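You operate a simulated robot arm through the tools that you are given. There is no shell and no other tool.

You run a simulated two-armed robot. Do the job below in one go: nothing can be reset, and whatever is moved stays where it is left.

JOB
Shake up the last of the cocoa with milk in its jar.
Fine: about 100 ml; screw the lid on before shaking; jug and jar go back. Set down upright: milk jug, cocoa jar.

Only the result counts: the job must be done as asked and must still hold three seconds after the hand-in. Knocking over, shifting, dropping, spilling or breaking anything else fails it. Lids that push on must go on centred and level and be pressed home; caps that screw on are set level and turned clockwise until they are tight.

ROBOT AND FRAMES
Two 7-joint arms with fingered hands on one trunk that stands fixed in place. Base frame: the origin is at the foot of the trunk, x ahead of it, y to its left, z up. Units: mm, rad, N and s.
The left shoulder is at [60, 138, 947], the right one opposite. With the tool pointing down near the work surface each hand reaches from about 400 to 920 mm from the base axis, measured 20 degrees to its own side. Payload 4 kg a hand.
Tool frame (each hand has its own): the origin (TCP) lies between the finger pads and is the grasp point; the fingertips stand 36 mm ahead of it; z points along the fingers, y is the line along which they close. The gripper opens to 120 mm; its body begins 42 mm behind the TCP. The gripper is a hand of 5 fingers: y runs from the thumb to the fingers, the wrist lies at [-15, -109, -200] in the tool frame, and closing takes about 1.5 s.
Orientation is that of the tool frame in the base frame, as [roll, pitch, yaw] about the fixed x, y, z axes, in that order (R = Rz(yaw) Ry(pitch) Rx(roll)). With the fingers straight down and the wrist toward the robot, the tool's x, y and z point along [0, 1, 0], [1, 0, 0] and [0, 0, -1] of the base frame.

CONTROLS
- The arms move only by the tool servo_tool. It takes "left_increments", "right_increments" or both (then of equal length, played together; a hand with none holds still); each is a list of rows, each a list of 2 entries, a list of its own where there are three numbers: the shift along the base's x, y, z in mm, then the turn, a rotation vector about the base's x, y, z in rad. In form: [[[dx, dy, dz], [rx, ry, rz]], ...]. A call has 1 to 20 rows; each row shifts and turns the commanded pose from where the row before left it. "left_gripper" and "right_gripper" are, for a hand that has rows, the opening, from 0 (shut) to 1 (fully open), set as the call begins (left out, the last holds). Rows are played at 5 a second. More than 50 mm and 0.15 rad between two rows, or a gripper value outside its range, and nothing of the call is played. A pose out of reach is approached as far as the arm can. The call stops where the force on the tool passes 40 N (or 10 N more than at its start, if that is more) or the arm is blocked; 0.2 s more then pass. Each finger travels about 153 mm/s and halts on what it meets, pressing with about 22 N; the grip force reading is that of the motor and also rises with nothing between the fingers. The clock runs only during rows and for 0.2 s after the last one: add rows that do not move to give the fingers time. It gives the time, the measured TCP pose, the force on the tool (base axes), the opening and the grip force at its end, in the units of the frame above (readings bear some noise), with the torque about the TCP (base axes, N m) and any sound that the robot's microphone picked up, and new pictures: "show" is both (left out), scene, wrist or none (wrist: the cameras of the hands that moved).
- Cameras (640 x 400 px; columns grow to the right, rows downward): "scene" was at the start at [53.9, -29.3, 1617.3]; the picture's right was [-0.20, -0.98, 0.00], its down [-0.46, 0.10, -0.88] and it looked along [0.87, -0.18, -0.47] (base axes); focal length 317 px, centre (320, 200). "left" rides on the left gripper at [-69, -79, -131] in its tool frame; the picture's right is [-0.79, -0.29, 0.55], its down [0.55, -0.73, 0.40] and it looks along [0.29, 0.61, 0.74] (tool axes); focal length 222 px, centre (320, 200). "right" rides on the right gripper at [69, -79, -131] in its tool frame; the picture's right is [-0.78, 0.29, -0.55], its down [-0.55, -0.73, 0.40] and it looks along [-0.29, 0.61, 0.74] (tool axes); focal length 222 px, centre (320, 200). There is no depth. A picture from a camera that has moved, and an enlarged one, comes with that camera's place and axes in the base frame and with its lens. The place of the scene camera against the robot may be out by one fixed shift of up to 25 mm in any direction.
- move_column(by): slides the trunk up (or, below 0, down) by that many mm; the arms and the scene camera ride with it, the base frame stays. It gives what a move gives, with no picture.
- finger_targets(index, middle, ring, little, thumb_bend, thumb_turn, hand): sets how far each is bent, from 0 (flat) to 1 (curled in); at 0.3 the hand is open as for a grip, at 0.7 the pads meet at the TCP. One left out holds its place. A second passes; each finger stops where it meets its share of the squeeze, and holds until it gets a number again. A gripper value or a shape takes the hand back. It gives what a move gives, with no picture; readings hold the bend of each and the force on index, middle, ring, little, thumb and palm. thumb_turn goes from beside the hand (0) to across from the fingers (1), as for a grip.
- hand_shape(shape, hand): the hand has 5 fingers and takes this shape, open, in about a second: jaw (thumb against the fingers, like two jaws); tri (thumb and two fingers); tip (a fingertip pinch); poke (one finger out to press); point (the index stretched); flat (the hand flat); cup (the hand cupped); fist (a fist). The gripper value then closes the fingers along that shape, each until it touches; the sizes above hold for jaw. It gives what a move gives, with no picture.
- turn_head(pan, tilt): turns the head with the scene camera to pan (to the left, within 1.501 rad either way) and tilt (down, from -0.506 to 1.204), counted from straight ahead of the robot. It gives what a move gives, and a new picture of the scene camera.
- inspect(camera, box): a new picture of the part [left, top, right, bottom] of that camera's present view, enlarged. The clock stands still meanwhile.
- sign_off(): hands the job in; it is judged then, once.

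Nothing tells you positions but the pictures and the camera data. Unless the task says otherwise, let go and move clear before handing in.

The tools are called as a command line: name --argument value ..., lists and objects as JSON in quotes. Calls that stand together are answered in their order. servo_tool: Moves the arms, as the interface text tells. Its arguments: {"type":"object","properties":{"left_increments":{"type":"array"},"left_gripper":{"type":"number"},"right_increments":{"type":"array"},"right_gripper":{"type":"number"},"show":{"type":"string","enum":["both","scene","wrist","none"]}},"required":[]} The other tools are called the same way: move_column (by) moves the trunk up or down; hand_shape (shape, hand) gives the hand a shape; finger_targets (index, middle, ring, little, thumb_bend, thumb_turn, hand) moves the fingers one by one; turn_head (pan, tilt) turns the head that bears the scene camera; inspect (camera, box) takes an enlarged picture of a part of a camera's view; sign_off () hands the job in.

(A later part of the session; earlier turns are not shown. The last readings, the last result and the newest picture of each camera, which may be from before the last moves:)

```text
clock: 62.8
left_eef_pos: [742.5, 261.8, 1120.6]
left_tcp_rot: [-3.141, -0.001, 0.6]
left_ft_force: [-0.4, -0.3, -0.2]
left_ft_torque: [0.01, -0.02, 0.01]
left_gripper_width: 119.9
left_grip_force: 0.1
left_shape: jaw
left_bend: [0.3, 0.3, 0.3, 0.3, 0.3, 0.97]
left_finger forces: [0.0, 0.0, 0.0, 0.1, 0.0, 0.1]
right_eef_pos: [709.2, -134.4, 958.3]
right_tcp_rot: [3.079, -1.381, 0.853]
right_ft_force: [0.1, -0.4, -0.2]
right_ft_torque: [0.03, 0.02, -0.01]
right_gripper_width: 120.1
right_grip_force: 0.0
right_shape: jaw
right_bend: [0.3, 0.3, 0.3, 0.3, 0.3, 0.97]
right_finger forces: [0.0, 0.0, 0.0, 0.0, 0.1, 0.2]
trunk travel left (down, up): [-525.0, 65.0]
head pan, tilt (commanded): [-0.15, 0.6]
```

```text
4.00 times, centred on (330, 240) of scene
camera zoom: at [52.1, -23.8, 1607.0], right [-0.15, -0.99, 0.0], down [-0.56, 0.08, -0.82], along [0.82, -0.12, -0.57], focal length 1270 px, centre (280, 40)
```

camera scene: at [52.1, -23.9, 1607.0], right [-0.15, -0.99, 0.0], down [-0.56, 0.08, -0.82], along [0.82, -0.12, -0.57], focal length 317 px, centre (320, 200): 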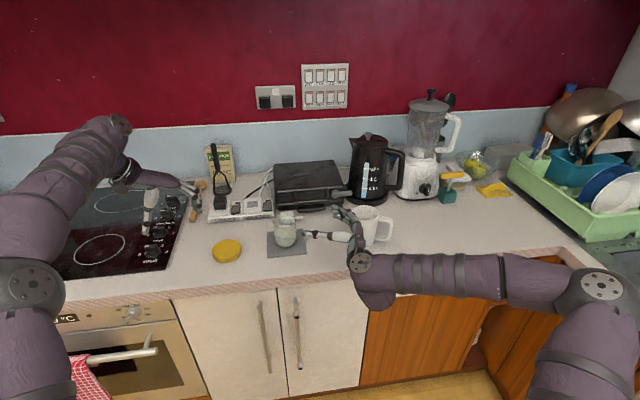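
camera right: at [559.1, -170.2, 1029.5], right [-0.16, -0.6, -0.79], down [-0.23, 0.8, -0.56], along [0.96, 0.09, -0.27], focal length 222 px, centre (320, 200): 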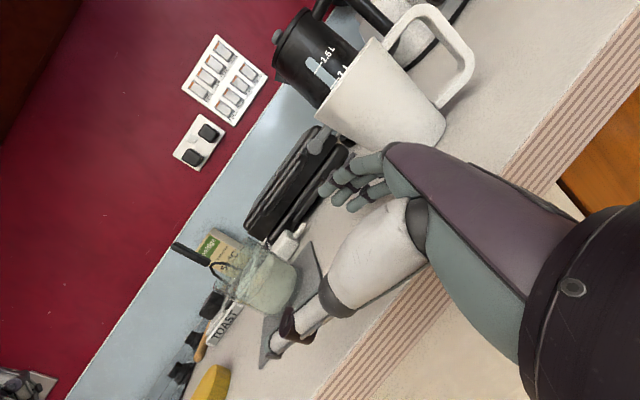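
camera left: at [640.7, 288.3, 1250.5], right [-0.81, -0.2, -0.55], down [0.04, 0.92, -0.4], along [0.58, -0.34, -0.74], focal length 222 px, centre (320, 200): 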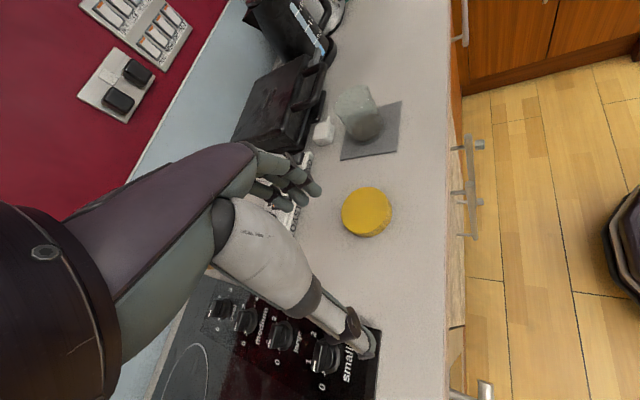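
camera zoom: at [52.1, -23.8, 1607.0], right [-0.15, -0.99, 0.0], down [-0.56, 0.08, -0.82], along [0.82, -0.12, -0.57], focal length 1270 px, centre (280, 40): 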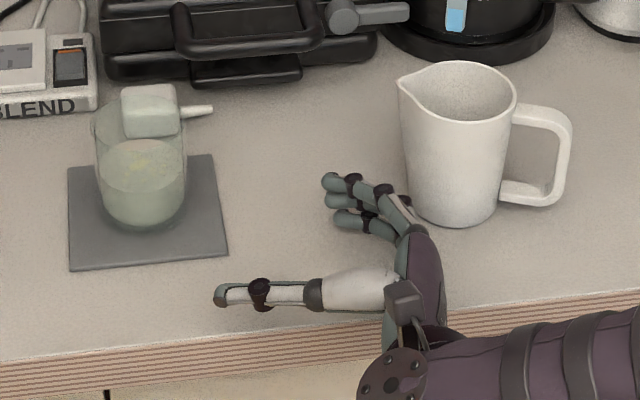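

Clear now with the heel off the counter. I advance toward the jar, stopping about 30 mm short to check alignment.

servo_tool --right_increments '[[[16, 16.3, -2], [0, 0, 0]], [[16, 16.3, -2], [0, 0, 0]], [[16, 16.3, 0], [0, 0, 0]], [[16, 16.3, 0], [0, 0, 0]], [[16, 16.3, 0], [0, 0, 0]], [[0, 0, 0], [0, 0, 0]]]' --right_gripper 1.0 --show "none"

inspect --camera "scene" --box '[255, 200, 375, 280]'

inspect --camera "left" --box '[310, 50, 430, 150]'

inspect --camera "right" --box '[180, 130, 400, 380]'

```text
clock: 64.2
left_eef_pos: [741.9, 260.2, 1120.3]
left_tcp_rot: [-3.14, 0.0, 0.6]
left_ft_force: [0.6, 0.4, -0.1]
left_ft_torque: [0.01, 0.0, 0.02]
left_gripper_width: 119.9
left_grip_force: 0.0
left_shape: jaw
left_bend: [0.3, 0.3, 0.3, 0.3, 0.3, 0.97]
left_finger forces: [0.0, 0.1, 0.0, 0.0, 0.0, 0.0]
right_eef_pos: [788.8, -50.4, 956.8]
right_tcp_rot: [3.073, -1.382, 0.857]
right_ft_force: [-1.9, -0.7, 5.1]
right_ft_torque: [-0.31, -0.1, -0.16]
right_gripper_width: 120.0
right_grip_force: 0.1
right_shape: jaw
right_bend: [0.3, 0.3, 0.3, 0.3, 0.3, 0.97]
right_finger forces: [0.0, 0.1, 0.0, 4.3, 0.1, 0.0]
trunk travel left (down, up): [-525.0, 65.0]
head pan, tilt (commanded): [-0.15, 0.6]
```

```text
5.00 times, centred on (315, 240) of scene
camera zoom: at [51.6, -24.0, 1607.0], right [-0.15, -0.99, 0.0], down [-0.56, 0.08, -0.83], along [0.82, -0.12, -0.56], focal length 1587 px, centre (345, 0)
```

zoom: 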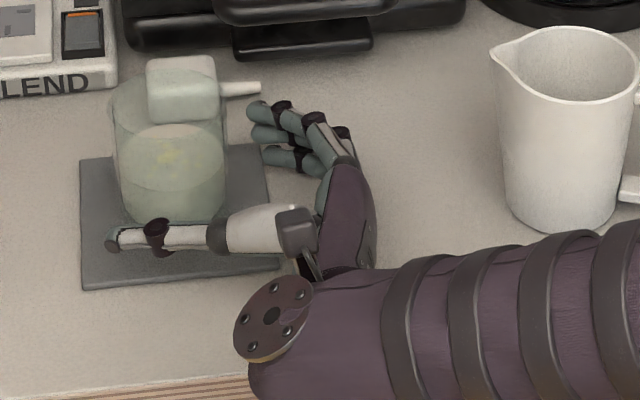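

```text
4.00 times, centred on (370, 100) of left
camera zoom: at [639.9, 288.2, 1251.1], right [-0.81, -0.2, -0.55], down [0.04, 0.92, -0.4], along [0.58, -0.34, -0.74], focal length 888 px, centre (120, 600)
```

zoom: 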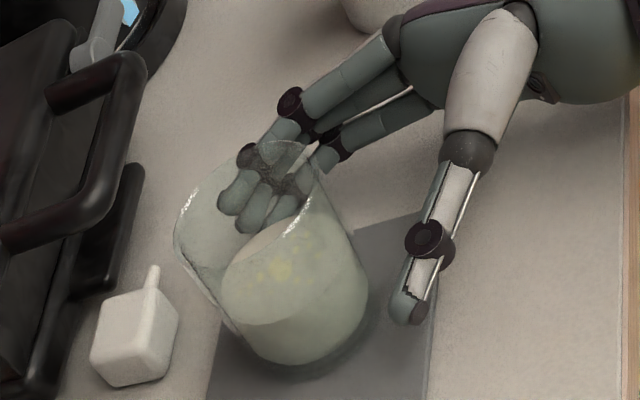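

```text
1.60 times, centred on (290, 255) of right
camera zoom: at [651.3, -76.4, 1048.6], right [-0.27, -0.7, -0.67], down [-0.31, 0.72, -0.62], along [0.91, 0.04, -0.41], focal length 355 px, centre (368, 112)
```

zoom: 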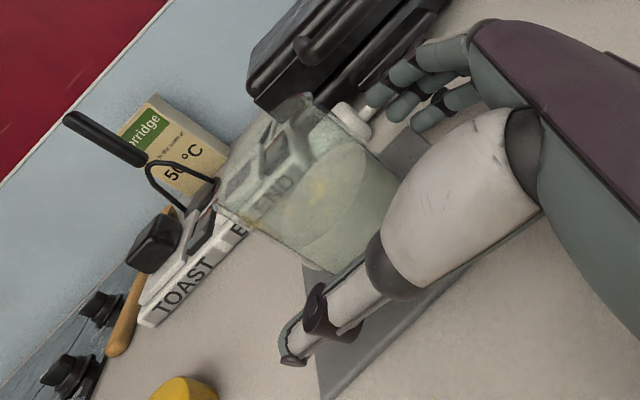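

The splayed little finger is brushing the counter. I raise the hand about 6 mm and advance the last 30 mm so the jar sits between thumb and fingers.

servo_tool --right_increments '[[[0, 0, 4], [0, 0, 0]], [[0, 0, 2], [0, 0, 0]], [[7.6, 6.7, 0], [0, 0, 0]], [[7.6, 6.7, 0], [0, 0, 0]], [[7.6, 6.7, 0], [0, 0, 0]], [[0, 0, 0], [0, 0, 0]]]' --right_gripper 1.0 --show "none"

inspect --camera "scene" --box '[255, 200, 375, 280]'

inspect --camera "left" --box '[310, 50, 430, 150]'

```text
clock: 65.6
left_eef_pos: [742.8, 261.2, 1120.5]
left_tcp_rot: [-3.141, 0.002, 0.601]
left_ft_force: [-0.2, -1.0, -0.8]
left_ft_torque: [-0.02, -0.01, 0.03]
left_gripper_width: 120.0
left_grip_force: 0.0
left_shape: jaw
left_bend: [0.3, 0.3, 0.3, 0.3, 0.3, 0.97]
left_finger forces: [0.1, 0.1, 0.1, 0.1, 0.0, 0.1]
right_eef_pos: [813.3, -31.2, 961.9]
right_tcp_rot: [3.077, -1.383, 0.852]
right_ft_force: [-2.5, -0.5, 2.8]
right_ft_torque: [-0.13, -0.04, -0.1]
right_gripper_width: 119.9
right_grip_force: 0.2
right_shape: jaw
right_bend: [0.3, 0.3, 0.3, 0.3, 0.3, 0.97]
right_finger forces: [0.1, 0.0, 0.0, 2.0, 0.0, 0.0]
trunk travel left (down, up): [-525.0, 65.0]
head pan, tilt (commanded): [-0.15, 0.6]
```

```text
5.00 times, centred on (315, 240) of scene
camera zoom: at [51.9, -24.0, 1607.1], right [-0.15, -0.99, 0.0], down [-0.56, 0.08, -0.83], along [0.82, -0.12, -0.56], focal length 1587 px, centre (345, 0)
```

zoom: 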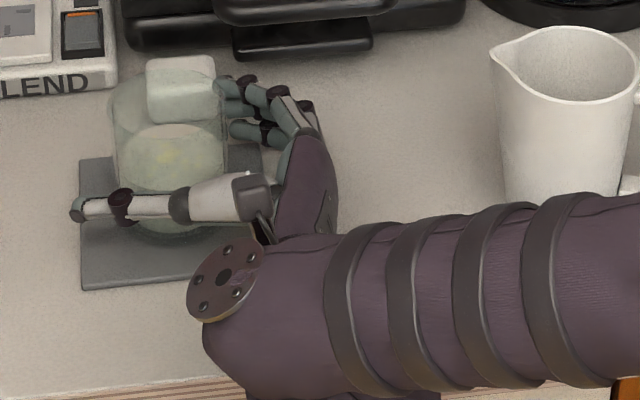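

```text
4.00 times, centred on (370, 100) of left
camera zoom: at [640.2, 288.2, 1250.9], right [-0.81, -0.2, -0.55], down [0.04, 0.92, -0.4], along [0.58, -0.34, -0.74], focal length 888 px, centre (120, 600)
```

zoom: 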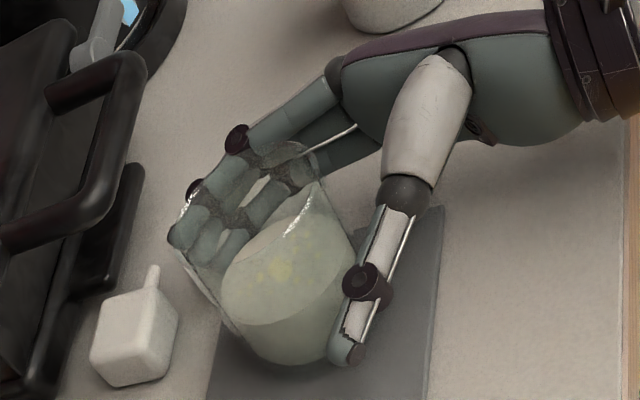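

The little finger still brushes the mat lightly at its far corner, so I raise 4 mm more before closing. The mat has not moved.

servo_tool --right_increments '[[[0, 0, 4], [0, 0, 0]], [[0, 0, 0], [0, 0, 0]]]' --right_gripper 1.0 --show "none"

```text
clock: 66.2
left_eef_pos: [743.3, 261.9, 1118.4]
left_tcp_rot: [-3.141, 0.0, 0.601]
left_ft_force: [-0.3, -0.4, -0.1]
left_ft_torque: [-0.03, 0.03, 0.03]
left_gripper_width: 120.1
left_grip_force: 0.0
left_shape: jaw
left_bend: [0.3, 0.3, 0.3, 0.3, 0.3, 0.97]
left_finger forces: [0.0, 0.0, 0.1, 0.0, 0.1, 0.1]
right_eef_pos: [814.3, -30.0, 964.7]
right_tcp_rot: [3.087, -1.382, 0.845]
right_ft_force: [-0.2, -0.5, -0.1]
right_ft_torque: [-0.01, 0.02, 0.03]
right_gripper_width: 120.0
right_grip_force: 0.0
right_shape: jaw
right_bend: [0.3, 0.3, 0.3, 0.3, 0.3, 0.97]
right_finger forces: [0.1, 0.0, 0.0, 0.0, 0.0, 0.0]
trunk travel left (down, up): [-525.0, 65.0]
head pan, tilt (commanded): [-0.15, 0.6]
```

Free of contact. I close thumb, middle and ring on the jar, leaving the index open so it stays out of the lid's way.

finger_targets --hand "right" --index 0.2 --middle 0.6 --ring 0.6 --thumb_bend 0.6

inspect --camera "scene" --box '[255, 200, 375, 280]'

inspect --camera "left" --box '[310, 50, 430, 150]'

```text
clock: 67.2
left_eef_pos: [742.4, 261.5, 1119.9]
left_tcp_rot: [3.14, 0.0, 0.6]
left_ft_force: [-0.6, 0.2, -0.1]
left_ft_torque: [0.01, 0.0, 0.02]
left_gripper_width: 120.4
left_grip_force: 0.0
left_shape: jaw
left_bend: [0.3, 0.3, 0.3, 0.3, 0.3, 0.97]
left_finger forces: [0.0, 0.0, 0.0, 0.0, 0.1, 0.0]
right_eef_pos: [813.4, -30.9, 967.1]
right_tcp_rot: [3.083, -1.38, 0.849]
right_ft_force: [2.2, -2.7, 1.8]
right_ft_torque: [-0.2, -0.25, -0.05]
right_gripper_width: 108.9
right_grip_force: 12.9
right_shape: fingers
right_bend: [0.2, 0.54, 0.53, 0.3, 0.54, 0.96]
right_finger forces: [0.1, 5.9, 7.8, 0.0, 11.3, 0.1]
trunk travel left (down, up): [-525.0, 65.0]
head pan, tilt (commanded): [-0.15, 0.6]
```

```text
5.00 times, centred on (315, 240) of scene
camera zoom: at [52.3, -24.1, 1607.0], right [-0.15, -0.99, 0.0], down [-0.56, 0.08, -0.82], along [0.82, -0.12, -0.57], focal length 1587 px, centre (345, 0)
```

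zoom: 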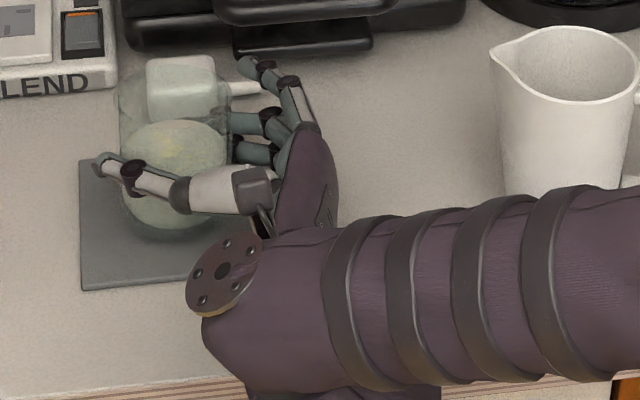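

```text
4.00 times, centred on (370, 100) of left
camera zoom: at [640.4, 288.1, 1250.8], right [-0.81, -0.2, -0.55], down [0.04, 0.92, -0.4], along [0.58, -0.34, -0.74], focal length 888 px, centre (120, 600)
```

zoom: 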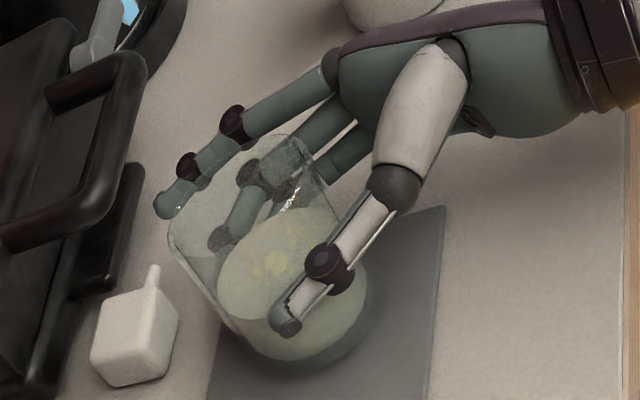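

The jar is held by thumb, middle and ring (about 12 N). Now the left hand goes over the yellow lid, turned so it has plenty of clockwise travel left for screwing.

servo_tool --left_increments '[[[7.3, -12.7, -10], [0, 0, 0.1375]], [[7.3, -12.7, -10], [0, 0, 0.1375]], [[7.3, -12.7, -10], [0, 0, 0.1375]], [[7.3, -12.7, -10], [0, 0, 0.1375]], [[7.3, -12.7, -10], [0, 0, 0.1375]], [[7.3, -12.7, -10], [0, 0, 0.1375]], [[7.3, -12.7, -10], [0, 0, 0.1375]], [[7.3, -12.7, -10], [0, 0, 0.1375]], [[0, 0, 0], [0, 0, 0]]]' --left_gripper 1.0 --show "both"

inspect --camera "left" --box '[280, 180, 480, 340]'

```text
clock: 69.2
left_eef_pos: [799.5, 160.9, 1040.4]
left_tcp_rot: [-3.142, -0.001, 1.703]
left_ft_force: [-0.2, 0.1, 0.3]
left_ft_torque: [0.03, 0.01, -0.01]
left_gripper_width: 120.2
left_grip_force: 0.0
left_shape: jaw
left_bend: [0.3, 0.3, 0.3, 0.3, 0.3, 0.97]
left_finger forces: [0.1, 0.0, 0.0, 0.0, 0.1, 0.1]
right_eef_pos: [813.1, -30.6, 965.9]
right_tcp_rot: [3.073, -1.381, 0.859]
right_ft_force: [2.1, -2.2, 3.6]
right_ft_torque: [-0.16, -0.27, -0.05]
right_gripper_width: 109.0
right_grip_force: 11.5
right_shape: fingers
right_bend: [0.2, 0.54, 0.53, 0.3, 0.54, 0.96]
right_finger forces: [0.0, 5.8, 7.3, 0.0, 11.8, 0.1]
trunk travel left (down, up): [-525.0, 65.0]
head pan, tilt (commanded): [-0.15, 0.6]
camera scene: at [52.1, -23.9, 1607.0], right [-0.15, -0.99, 0.0], down [-0.56, 0.08, -0.82], along [0.82, -0.12, -0.57], focal length 317 px, centre (320, 200)
camera left: at [729.8, 81.9, 1171.2], right [-0.19, -0.82, -0.55], down [-0.8, 0.45, -0.4], along [0.57, 0.36, -0.74], focal length 222 px, centre (320, 200)
```

scene: 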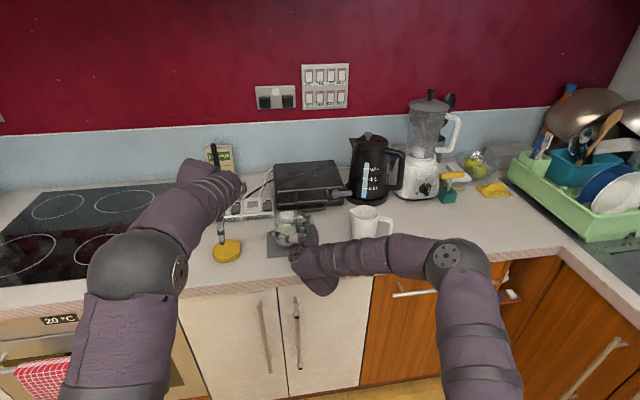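
left: 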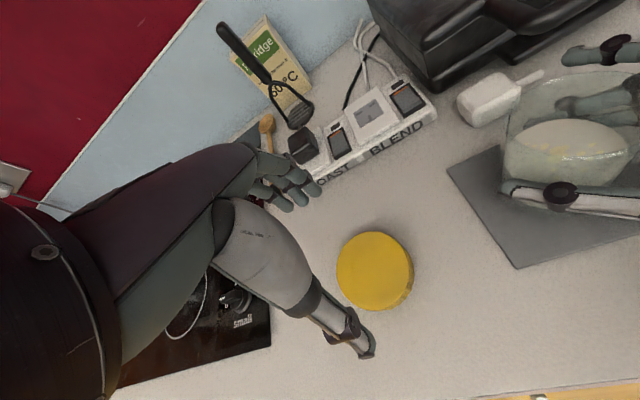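

```text
2.50 times, centred on (380, 260) of left
camera zoom: at [729.8, 81.9, 1171.2], right [-0.19, -0.82, -0.55], down [-0.8, 0.45, -0.4], along [0.57, 0.36, -0.74], focal length 555 px, centre (170, 50)
```

zoom: 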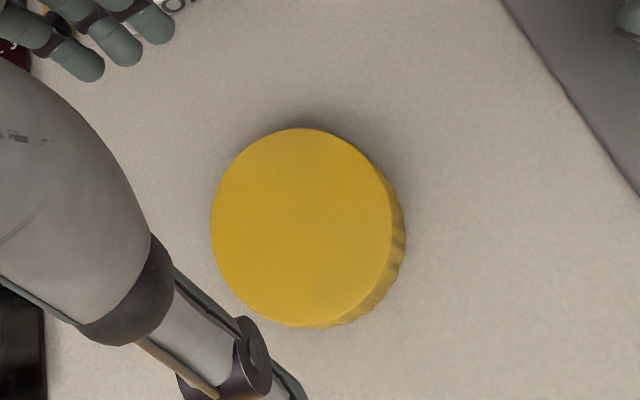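

The lid is within 2 mm of the hand's axis. I descend over it, slowing near the counter.

servo_tool --left_increments '[[[-1, 0.5, -25], [0, 0, 0]], [[-0.5, 0.5, -25], [0, 0, 0]], [[0, 0, -20], [0, 0, 0]], [[0, 0, -12], [0, 0, 0]], [[0, 0, -6], [0, 0, 0]], [[0, 0, 0], [0, 0, 0]]]' --left_gripper 1.0 --show "wrist"

inspect --camera "scene" --box '[180, 190, 300, 280]'

```text
clock: 70.6
left_eef_pos: [799.0, 160.7, 950.5]
left_tcp_rot: [-3.141, -0.001, 1.701]
left_ft_force: [0.4, -0.4, -0.1]
left_ft_torque: [0.02, 0.0, 0.03]
left_gripper_width: 119.9
left_grip_force: 0.0
left_shape: jaw
left_bend: [0.3, 0.3, 0.3, 0.3, 0.3, 0.97]
left_finger forces: [0.0, 0.1, 0.0, 0.0, 0.0, 0.1]
right_eef_pos: [812.6, -31.1, 967.2]
right_tcp_rot: [3.07, -1.382, 0.86]
right_ft_force: [1.3, -1.4, 2.8]
right_ft_torque: [-0.17, -0.23, -0.05]
right_gripper_width: 109.1
right_grip_force: 12.1
right_shape: fingers
right_bend: [0.2, 0.54, 0.53, 0.3, 0.54, 0.96]
right_finger forces: [0.0, 5.6, 6.9, 0.0, 11.9, 0.0]
trunk travel left (down, up): [-525.0, 65.0]
head pan, tilt (commanded): [-0.15, 0.6]
camera left: at [728.6, 82.3, 1082.0], right [-0.19, -0.82, -0.55], down [-0.8, 0.45, -0.4], along [0.57, 0.36, -0.74], focal length 222 px, centre (320, 200)
```

left: 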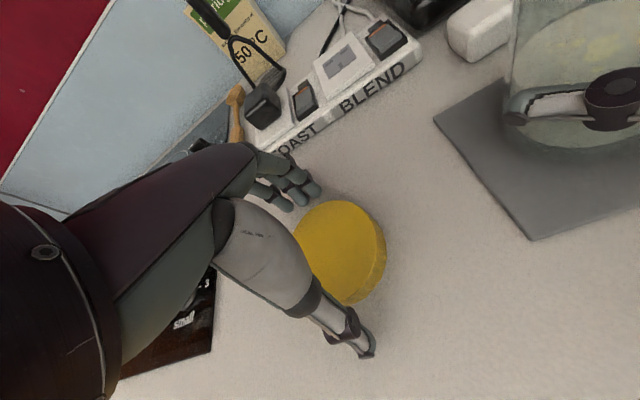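

```text
4.44 times, centred on (240, 235) of scene
camera zoom: at [52.0, -24.0, 1607.0], right [-0.15, -0.99, 0.0], down [-0.56, 0.08, -0.83], along [0.82, -0.12, -0.56], focal length 1411 px, centre (676, 44)
```

zoom: 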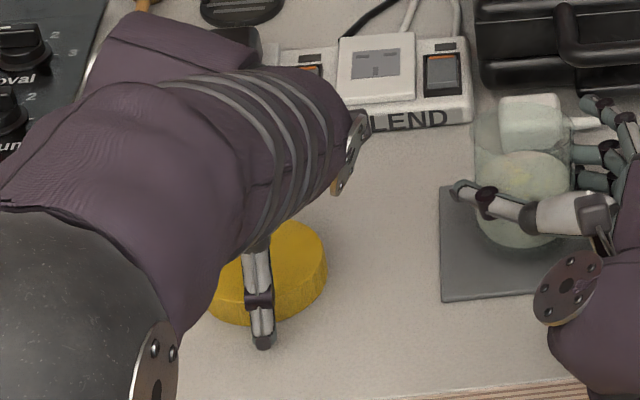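

No contact yet at TCP z 950. I go down 5 mm more and close on the lid.

servo_tool --left_increments '[[[0, 0, -3], [0, 0, 0]], [[0, 0, -2], [0, 0, 0]], [[0, 0, 0], [0, 0, 0]]]' --left_gripper 1.0 --show "none"

servo_tool --left_increments '[[[0, 0, 0], [0, 0, 0]], [[0, 0, 0], [0, 0, 0]], [[0, 0, 0], [0, 0, 0]], [[0, 0, 0], [0, 0, 0]], [[0, 0, 0], [0, 0, 0]], [[0, 0, 0], [0, 0, 0]]]' --left_gripper 0.0 --show "wrist"

inspect --camera "left" --box '[220, 140, 440, 360]'

inspect --camera "scene" --box '[180, 190, 300, 280]'

```text
clock: 71.4
left_eef_pos: [798.4, 160.9, 946.6]
left_tcp_rot: [3.142, 0.001, 1.701]
left_ft_force: [-0.7, 0.0, 0.6]
left_ft_torque: [0.02, 0.01, 0.01]
left_gripper_width: 119.7
left_grip_force: 0.0
left_shape: jaw
left_bend: [0.3, 0.3, 0.3, 0.3, 0.3, 0.97]
left_finger forces: [0.0, 0.2, 0.1, 0.1, 0.0, 0.1]
right_eef_pos: [812.4, -32.2, 965.8]
right_tcp_rot: [3.076, -1.383, 0.855]
right_ft_force: [0.6, -1.7, 3.0]
right_ft_torque: [-0.16, -0.21, -0.03]
right_gripper_width: 109.3
right_grip_force: 11.8
right_shape: fingers
right_bend: [0.2, 0.54, 0.53, 0.3, 0.54, 0.96]
right_finger forces: [0.1, 5.6, 7.0, 0.0, 11.8, 0.0]
trunk travel left (down, up): [-525.0, 65.0]
head pan, tilt (commanded): [-0.15, 0.6]
```

```text
clock: 72.8
left_eef_pos: [798.9, 161.0, 947.8]
left_tcp_rot: [3.141, 0.0, 1.702]
left_ft_force: [-0.2, -0.3, 0.0]
left_ft_torque: [0.0, -0.02, -0.02]
left_gripper_width: 78.9
left_grip_force: 21.7
left_shape: jaw
left_bend: [0.37, 0.39, 0.42, 0.67, 0.44, 0.99]
left_finger forces: [11.8, 7.1, 0.0, 0.0, 18.3, 0.0]
right_eef_pos: [813.0, -30.2, 966.4]
right_tcp_rot: [3.081, -1.381, 0.851]
right_ft_force: [1.7, -2.0, 4.0]
right_ft_torque: [-0.14, -0.2, -0.01]
right_gripper_width: 109.3
right_grip_force: 12.0
right_shape: fingers
right_bend: [0.2, 0.54, 0.53, 0.3, 0.54, 0.96]
right_finger forces: [0.0, 5.5, 7.1, 0.0, 11.7, 0.0]
trunk travel left (down, up): [-525.0, 65.0]
head pan, tilt (commanded): [-0.15, 0.6]
camera left: at [728.7, 82.5, 1077.5], right [-0.19, -0.82, -0.55], down [-0.8, 0.45, -0.4], along [0.57, 0.36, -0.74], focal length 222 px, centre (320, 200)
```

left: 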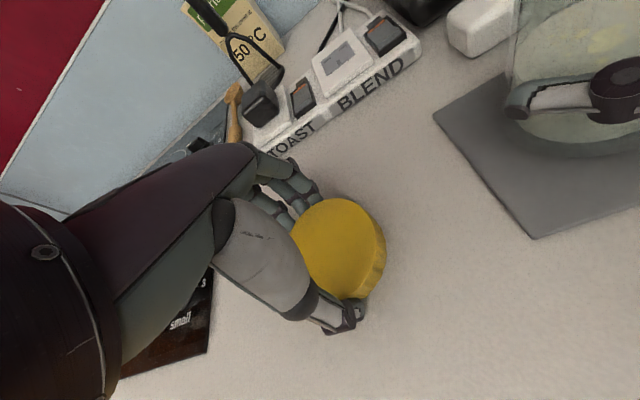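

```text
1.82 times, centred on (330, 250) of left
camera zoom: at [728.7, 82.5, 1077.5], right [-0.19, -0.82, -0.55], down [-0.8, 0.45, -0.4], along [0.57, 0.36, -0.74], focal length 404 px, centre (302, 109)
```

zoom: 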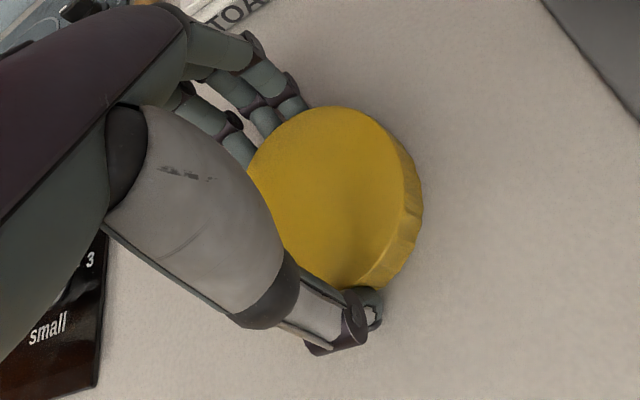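

```text
4.44 times, centred on (240, 235) of scene
camera zoom: at [52.0, -24.0, 1607.0], right [-0.15, -0.99, 0.0], down [-0.56, 0.08, -0.83], along [0.82, -0.12, -0.56], focal length 1411 px, centre (676, 44)
```

zoom: 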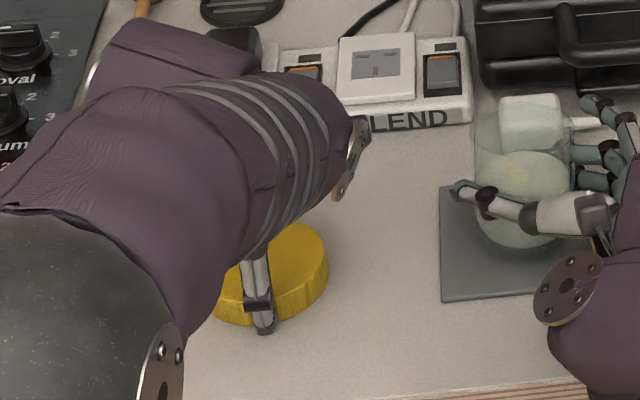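

The lid is gripped (79 mm wide, about 18 N). I add ring and little fingers so the hold is even all round before lifting.

finger_targets --hand "left" --ring 0.7 --little 0.9

inspect --camera "left" --box '[220, 140, 440, 360]'

```text
clock: 73.8
left_eef_pos: [798.8, 161.4, 944.9]
left_tcp_rot: [3.141, -0.001, 1.702]
left_ft_force: [0.2, 0.2, 0.3]
left_ft_torque: [-0.02, -0.04, 0.0]
left_gripper_width: 76.3
left_grip_force: 21.9
left_shape: fingers
left_bend: [0.37, 0.4, 0.56, 0.9, 0.44, 0.98]
left_finger forces: [10.4, 5.1, 6.5, 0.0, 22.7, 0.1]
right_eef_pos: [812.7, -31.4, 964.4]
right_tcp_rot: [3.074, -1.381, 0.858]
right_ft_force: [0.2, -1.5, 4.0]
right_ft_torque: [-0.14, -0.21, -0.02]
right_gripper_width: 109.2
right_grip_force: 12.4
right_shape: fingers
right_bend: [0.2, 0.54, 0.53, 0.3, 0.54, 0.96]
right_finger forces: [0.1, 5.7, 6.9, 0.0, 11.9, 0.1]
trunk travel left (down, up): [-525.0, 65.0]
head pan, tilt (commanded): [-0.15, 0.6]
```

```text
1.82 times, centred on (330, 250) of left
camera zoom: at [728.7, 82.5, 1077.6], right [-0.19, -0.82, -0.55], down [-0.8, 0.45, -0.4], along [0.57, 0.36, -0.74], focal length 404 px, centre (302, 109)
```

zoom: 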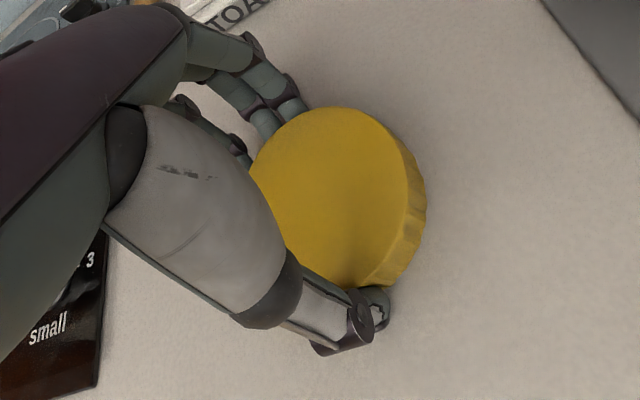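

Index, middle, ring and thumb hold the lid evenly. I lift it straight up and check that it comes level.

servo_tool --left_increments '[[[0, 0, 10], [0, 0, 0]], [[0, 0, 20], [0, 0, 0]], [[0, 0, 30], [0, 0, 0]], [[0, 0, 30], [0, 0, 0]], [[0, 0, 30], [0, 0, 0]], [[0, 0, 0], [0, 0, 0]]]' --show "wrist"

inspect --camera "left" --box '[220, 140, 440, 360]'

inspect --camera "left" --box '[440, 20, 640, 240]'

inspect --camera "right" --box '[100, 150, 400, 400]'

```text
clock: 75.2
left_eef_pos: [797.6, 163.1, 1067.4]
left_tcp_rot: [-3.14, -0.001, 1.702]
left_ft_force: [-0.1, 0.6, 0.0]
left_ft_torque: [0.01, 0.0, 0.05]
left_gripper_width: 76.4
left_grip_force: 21.8
left_shape: fingers
left_bend: [0.37, 0.4, 0.56, 0.9, 0.44, 0.98]
left_finger forces: [10.3, 5.0, 5.9, 0.0, 22.6, 0.1]
right_eef_pos: [812.3, -31.1, 966.4]
right_tcp_rot: [3.075, -1.382, 0.856]
right_ft_force: [1.5, -0.6, 2.4]
right_ft_torque: [-0.09, -0.17, 0.0]
right_gripper_width: 109.2
right_grip_force: 12.4
right_shape: fingers
right_bend: [0.2, 0.55, 0.54, 0.3, 0.54, 0.96]
right_finger forces: [0.1, 5.7, 6.9, 0.0, 11.9, 0.0]
trunk travel left (down, up): [-525.0, 65.0]
head pan, tilt (commanded): [-0.15, 0.6]
camera left: at [728.2, 84.5, 1197.2], right [-0.19, -0.82, -0.55], down [-0.8, 0.45, -0.4], along [0.57, 0.36, -0.74], focal length 222 px, centre (320, 200)
```

left: 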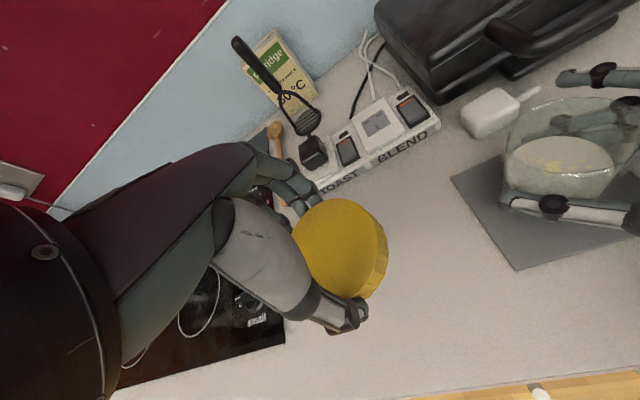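

```text
1.82 times, centred on (330, 250) of left
camera zoom: at [728.2, 84.5, 1197.2], right [-0.19, -0.82, -0.55], down [-0.8, 0.45, -0.4], along [0.57, 0.36, -0.74], focal length 404 px, centre (302, 109)
```

zoom: 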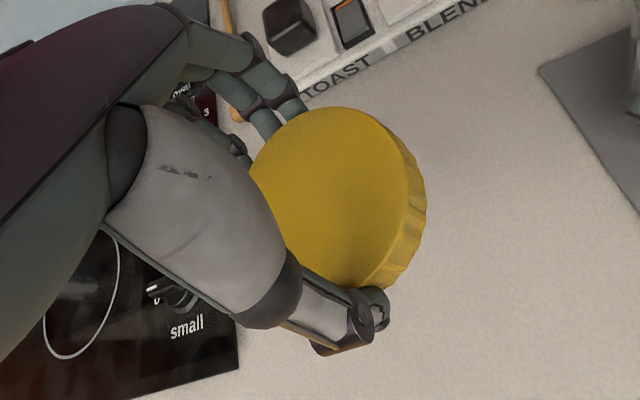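

```text
1.82 times, centred on (540, 130) of left
camera zoom: at [728.2, 84.5, 1197.2], right [-0.19, -0.82, -0.55], down [-0.8, 0.45, -0.4], along [0.57, 0.36, -0.74], focal length 404 px, centre (-80, 327)
```

zoom: 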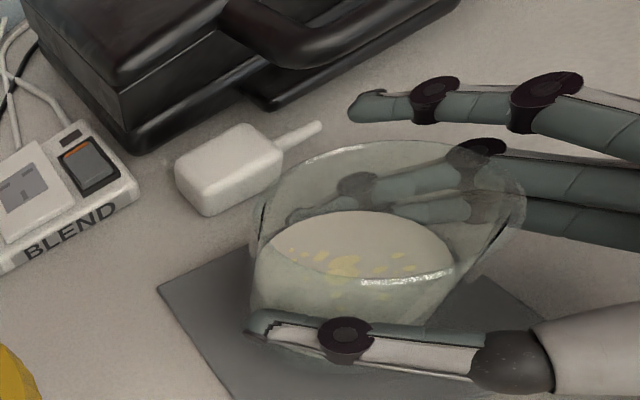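

```text
1.60 times, centred on (250, 275) of right
camera zoom: at [674.9, -56.6, 1057.7], right [-0.27, -0.7, -0.67], down [-0.31, 0.72, -0.62], along [0.91, 0.04, -0.41], focal length 355 px, centre (432, 80)
```

zoom: 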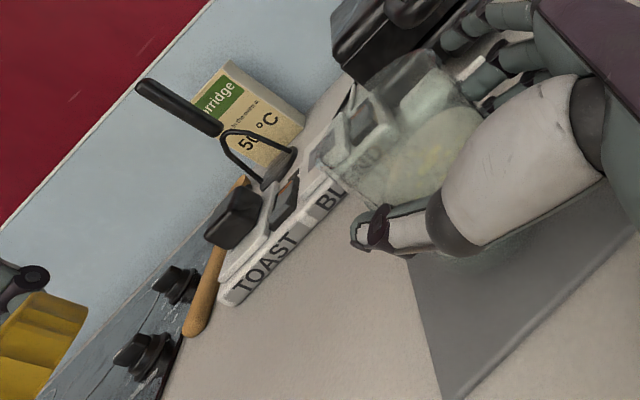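

The lid came up level and steady. Before placing it I check that the jar itself is still upright in the right hand.

inspect --camera "scene" --box '[258, 198, 318, 262]'

inspect --camera "right" --box '[190, 140, 330, 290]'

```text
6.25 times, centred on (288, 230) of scene
camera zoom: at [51.9, -23.9, 1607.0], right [-0.15, -0.99, 0.0], down [-0.56, 0.08, -0.83], along [0.82, -0.12, -0.56], focal length 1984 px, centre (520, 12)
```

zoom: 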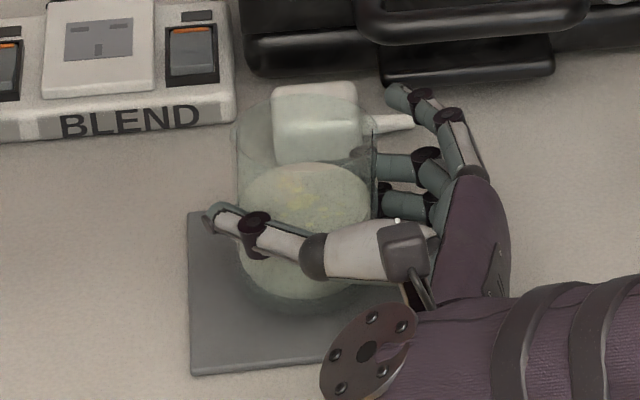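

```text
2.67 times, centred on (260, 215) of right
camera zoom: at [674.9, -56.6, 1057.7], right [-0.27, -0.7, -0.67], down [-0.31, 0.72, -0.62], along [0.91, 0.04, -0.41], focal length 592 px, centre (480, 160)
```

zoom: 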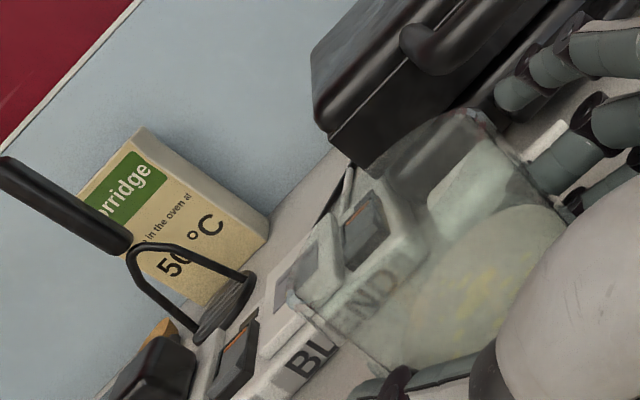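

I think gripping nudged the jar and may have leaned it a little. I look closer at its edges from two cameras to measure any tilt.

inspect --camera "scene" --box '[272, 208, 304, 252]'

inspect --camera "left" --box '[490, 80, 620, 220]'

```text
9.09 times, centred on (288, 230) of scene
camera zoom: at [51.9, -23.9, 1607.0], right [-0.15, -0.99, 0.0], down [-0.56, 0.08, -0.83], along [0.82, -0.12, -0.56], focal length 2885 px, centre (611, -73)
```

zoom: 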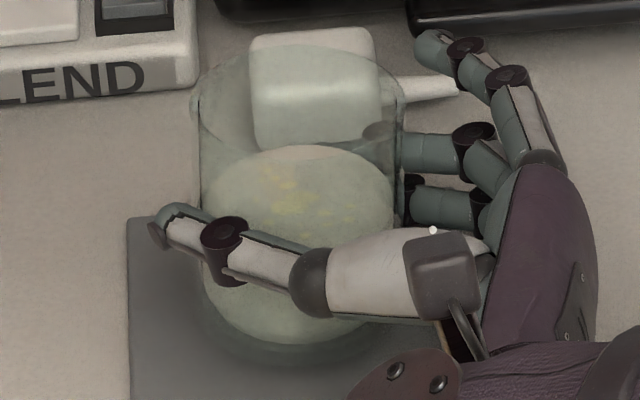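

```text
2.86 times, centred on (555, 150) of left
camera zoom: at [728.2, 84.5, 1197.2], right [-0.19, -0.82, -0.55], down [-0.8, 0.45, -0.4], along [0.57, 0.36, -0.74], focal length 635 px, centre (-351, 343)
```

zoom: 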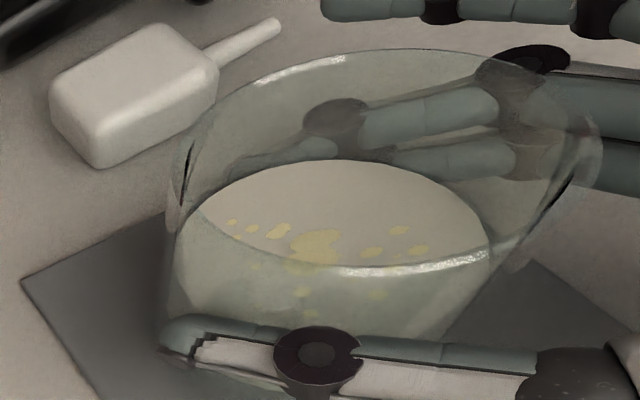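

The jar leans about 3° toward the fingers because the ring finger pushes below the thumb's line. I open the ring finger so only thumb and middle oppose at the same height, letting the jar settle flat on its mat.

finger_targets --hand "right" --ring 0.3 --middle 0.65 --thumb_bend 0.6

inspect --camera "scene" --box '[272, 208, 304, 252]'

inspect --camera "left" --box '[490, 80, 620, 220]'

```text
clock: 76.2
left_eef_pos: [798.5, 162.9, 1066.3]
left_tcp_rot: [3.142, -0.001, 1.702]
left_ft_force: [0.4, -0.3, -0.2]
left_ft_torque: [-0.02, 0.02, -0.01]
left_gripper_width: 76.2
left_grip_force: 21.6
left_shape: fingers
left_bend: [0.37, 0.4, 0.56, 0.9, 0.44, 0.98]
left_finger forces: [10.1, 4.9, 6.0, 0.0, 22.7, 0.0]
right_eef_pos: [813.3, -30.9, 965.8]
right_tcp_rot: [3.081, -1.381, 0.851]
right_ft_force: [-0.1, 2.1, 3.4]
right_ft_torque: [0.02, -0.11, 0.05]
right_gripper_width: 107.9
right_grip_force: 8.1
right_shape: fingers
right_bend: [0.2, 0.54, 0.3, 0.3, 0.55, 0.96]
right_finger forces: [0.0, 6.1, 0.0, 0.0, 9.9, 0.1]
trunk travel left (down, up): [-525.0, 65.0]
head pan, tilt (commanded): [-0.15, 0.6]
```

```text
9.09 times, centred on (288, 230) of scene
camera zoom: at [51.8, -23.5, 1607.0], right [-0.15, -0.99, 0.0], down [-0.56, 0.08, -0.83], along [0.82, -0.12, -0.56], focal length 2885 px, centre (611, -73)
```

zoom: 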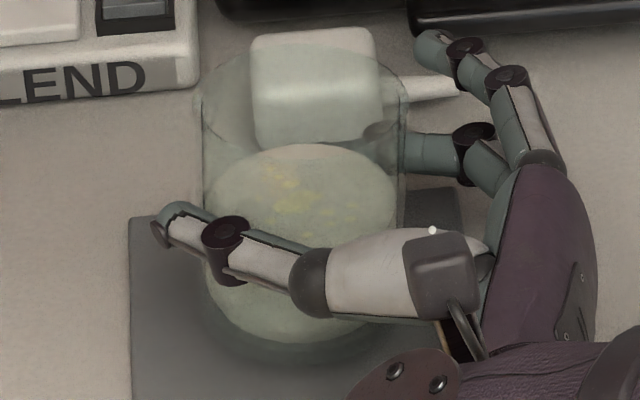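

```text
2.86 times, centred on (555, 150) of left
camera zoom: at [728.1, 84.9, 1197.1], right [-0.19, -0.82, -0.55], down [-0.8, 0.45, -0.4], along [0.57, 0.36, -0.74], focal length 635 px, centre (-351, 343)
```

zoom: 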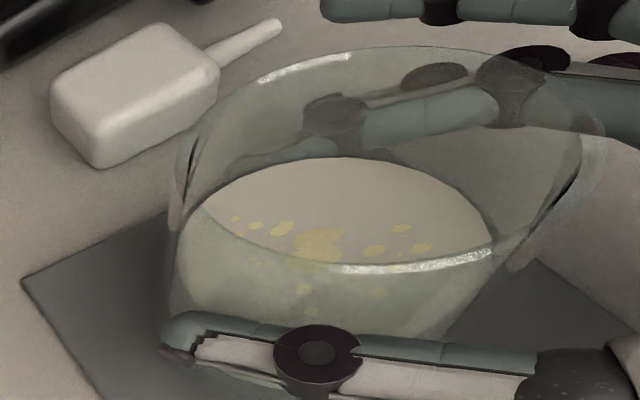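

The lean is mostly gone but not certain, so I let go with thumb and middle, keeping the hand open around the jar, so the jar stands flat by itself for placing the lid.

finger_targets --hand "right" --middle 0.35 --thumb_bend 0.38

inspect --camera "scene" --box '[272, 208, 304, 252]'

inspect --camera "left" --box '[490, 80, 620, 220]'

```text
clock: 77.2
left_eef_pos: [798.1, 163.1, 1066.3]
left_tcp_rot: [3.141, 0.0, 1.702]
left_ft_force: [1.0, -0.2, -0.9]
left_ft_torque: [0.01, -0.03, 0.0]
left_gripper_width: 76.3
left_grip_force: 22.1
left_shape: fingers
left_bend: [0.37, 0.4, 0.56, 0.9, 0.44, 0.98]
left_finger forces: [10.2, 5.0, 5.9, 0.1, 22.7, 0.0]
right_eef_pos: [814.0, -31.0, 964.7]
right_tcp_rot: [3.075, -1.382, 0.856]
right_ft_force: [0.8, -0.2, 1.1]
right_ft_torque: [-0.01, 0.0, -0.01]
right_gripper_width: 126.1
right_grip_force: 0.0
right_shape: fingers
right_bend: [0.2, 0.35, 0.3, 0.3, 0.38, 0.97]
right_finger forces: [0.1, 0.0, 0.0, 0.0, 0.1, 0.0]
trunk travel left (down, up): [-525.0, 65.0]
head pan, tilt (commanded): [-0.15, 0.6]
```

```text
9.09 times, centred on (288, 230) of scene
camera zoom: at [52.3, -23.9, 1607.0], right [-0.15, -0.99, 0.0], down [-0.56, 0.08, -0.82], along [0.82, -0.12, -0.57], focal length 2885 px, centre (611, -73)
```

zoom: 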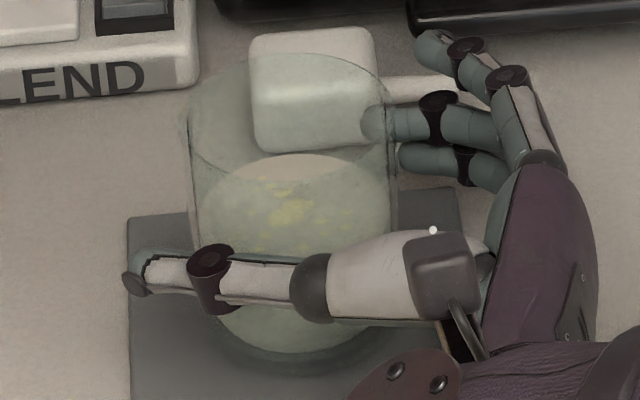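

```text
2.86 times, centred on (555, 150) of left
camera zoom: at [728.5, 84.6, 1196.9], right [-0.19, -0.82, -0.55], down [-0.8, 0.45, -0.4], along [0.57, 0.36, -0.74], focal length 635 px, centre (-351, 343)
```

zoom: 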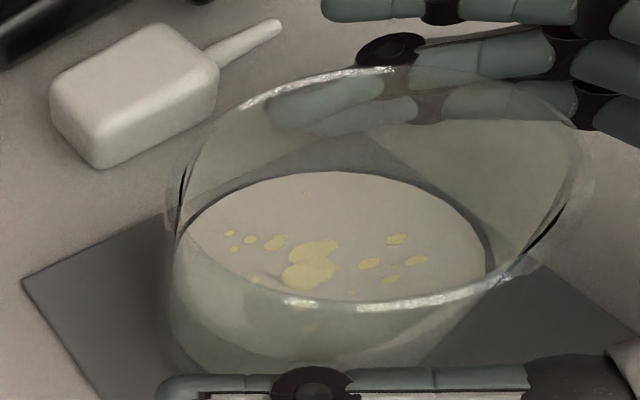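

The jar stands upright at essentially its original place, about (819, -21). I carry the lid over to hover above it.

servo_tool --left_increments '[[[3.5, -20, 10], [0, 0, 0]], [[3.5, -33, 6], [0, 0, 0]], [[3.5, -33, 4], [0, 0, 0]], [[3.5, -33, 0], [0, 0, 0]], [[3.5, -33, 0], [0, 0, 0]], [[3.5, -32.6, 0], [0, 0, 0]], [[0, 0, 0], [0, 0, 0]], [[0, 0, 0], [0, 0, 0]]]' --show "both"

inspect --camera "left" --box '[220, 140, 440, 360]'

inspect --camera "right" --box '[150, 50, 390, 290]'

inspect --camera "scene" --box '[240, 180, 330, 260]'

```text
clock: 79.0
left_eef_pos: [822.7, -23.5, 1087.4]
left_tcp_rot: [3.141, 0.0, 1.702]
left_ft_force: [-0.5, 0.1, 0.4]
left_ft_torque: [0.01, -0.01, 0.01]
left_gripper_width: 76.3
left_grip_force: 22.0
left_shape: fingers
left_bend: [0.37, 0.4, 0.56, 0.9, 0.44, 0.98]
left_finger forces: [10.2, 5.0, 5.8, 0.0, 22.5, 0.1]
right_eef_pos: [813.4, -30.8, 965.4]
right_tcp_rot: [3.084, -1.381, 0.848]
right_ft_force: [0.2, -0.9, 0.0]
right_ft_torque: [-0.01, -0.01, -0.04]
right_gripper_width: 126.1
right_grip_force: 0.1
right_shape: fingers
right_bend: [0.2, 0.35, 0.3, 0.3, 0.38, 0.97]
right_finger forces: [0.0, 0.0, 0.0, 0.0, 0.1, 0.1]
trunk travel left (down, up): [-525.0, 65.0]
head pan, tilt (commanded): [-0.15, 0.6]
camera scene: at [52.4, -24.0, 1607.0], right [-0.15, -0.99, 0.0], down [-0.56, 0.08, -0.82], along [0.82, -0.12, -0.57], focal length 317 px, centre (320, 200)
camera left: at [751.6, -101.8, 1217.8], right [-0.19, -0.82, -0.55], down [-0.8, 0.45, -0.4], along [0.57, 0.36, -0.74], focal length 222 px, centre (320, 200)
```

scene: 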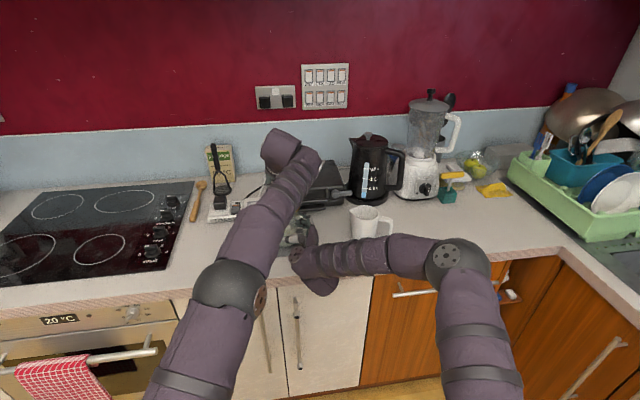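
left: 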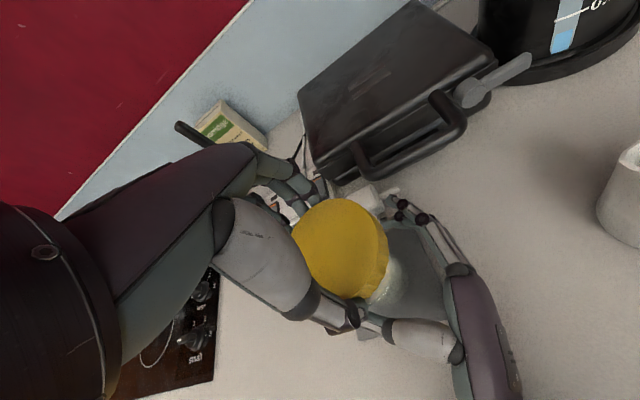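

```text
1.82 times, centred on (330, 250) of left
camera zoom: at [751.6, -101.8, 1217.8], right [-0.19, -0.82, -0.55], down [-0.8, 0.45, -0.4], along [0.57, 0.36, -0.74], focal length 404 px, centre (302, 109)
```

zoom: 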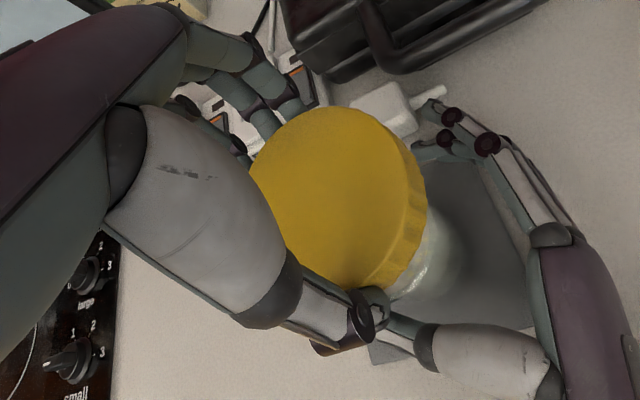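

```text
1.67 times, centred on (270, 170) of right
camera zoom: at [675.2, -56.8, 1057.3], right [-0.27, -0.7, -0.67], down [-0.31, 0.72, -0.62], along [0.91, 0.04, -0.41], focal length 370 px, centre (403, 250)
```

zoom: 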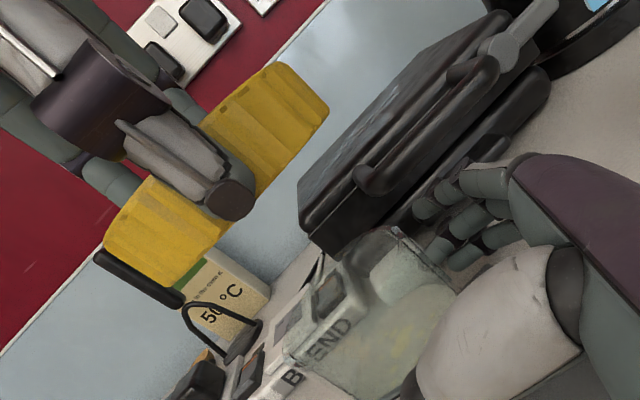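

```text
5.00 times, centred on (285, 220) of scene
camera zoom: at [52.4, -24.0, 1607.0], right [-0.15, -0.99, 0.0], down [-0.56, 0.08, -0.82], along [0.82, -0.12, -0.57], focal length 1587 px, centre (495, 100)
```

zoom: 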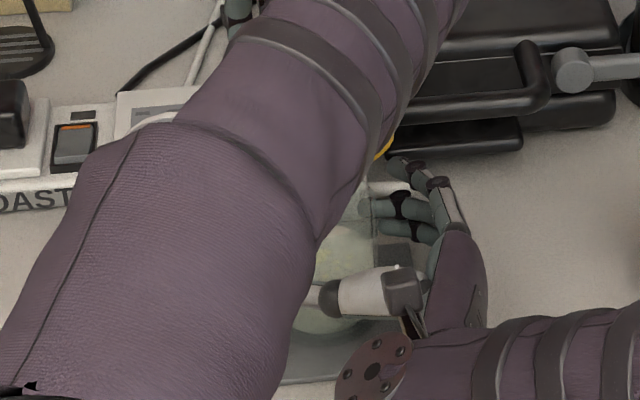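

The right wrist camera gives a fine side view of the lid above the jar. I zoom in to measure how the lid and the rim line up.

inspect --camera "right" --box '[180, 60, 330, 200]'

inspect --camera "right" --box '[210, 160, 330, 280]'

inspect --camera "left" --box '[330, 210, 450, 330]'

```text
2.86 times, centred on (255, 130) of right
camera zoom: at [675.2, -56.8, 1057.3], right [-0.27, -0.7, -0.67], down [-0.31, 0.72, -0.62], along [0.91, 0.04, -0.41], focal length 635 px, centre (506, 400)
```

zoom: 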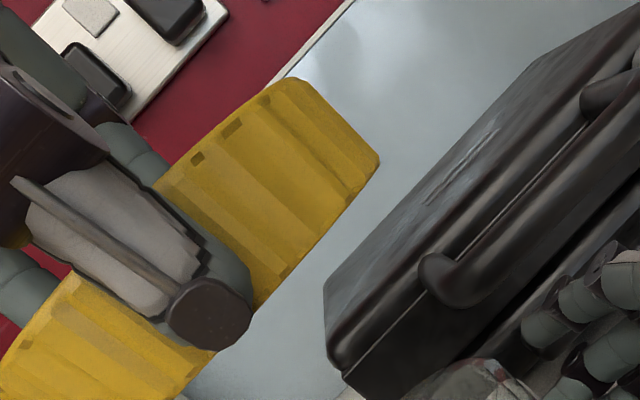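

```text
3.33 times, centred on (270, 220) of right
camera zoom: at [675.2, -56.8, 1057.3], right [-0.27, -0.7, -0.67], down [-0.31, 0.72, -0.62], along [0.91, 0.04, -0.41], focal length 740 px, centre (487, 133)
```

zoom: 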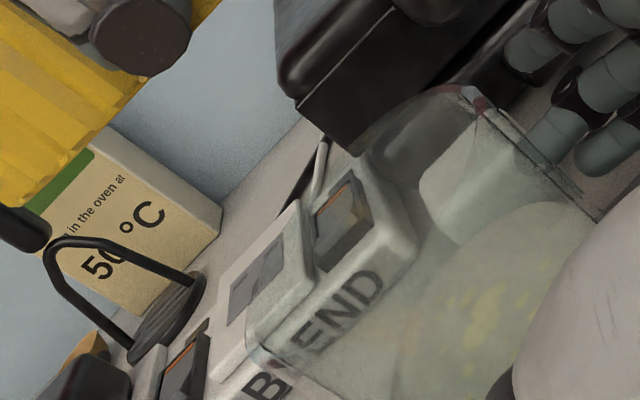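

```text
3.33 times, centred on (390, 270) of left
camera zoom: at [751.6, -101.8, 1217.8], right [-0.19, -0.82, -0.55], down [-0.8, 0.45, -0.4], along [0.57, 0.36, -0.74], focal length 740 px, centre (87, -33)
```

zoom: 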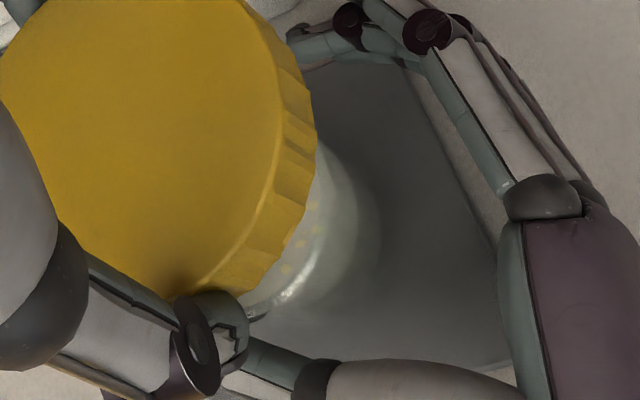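

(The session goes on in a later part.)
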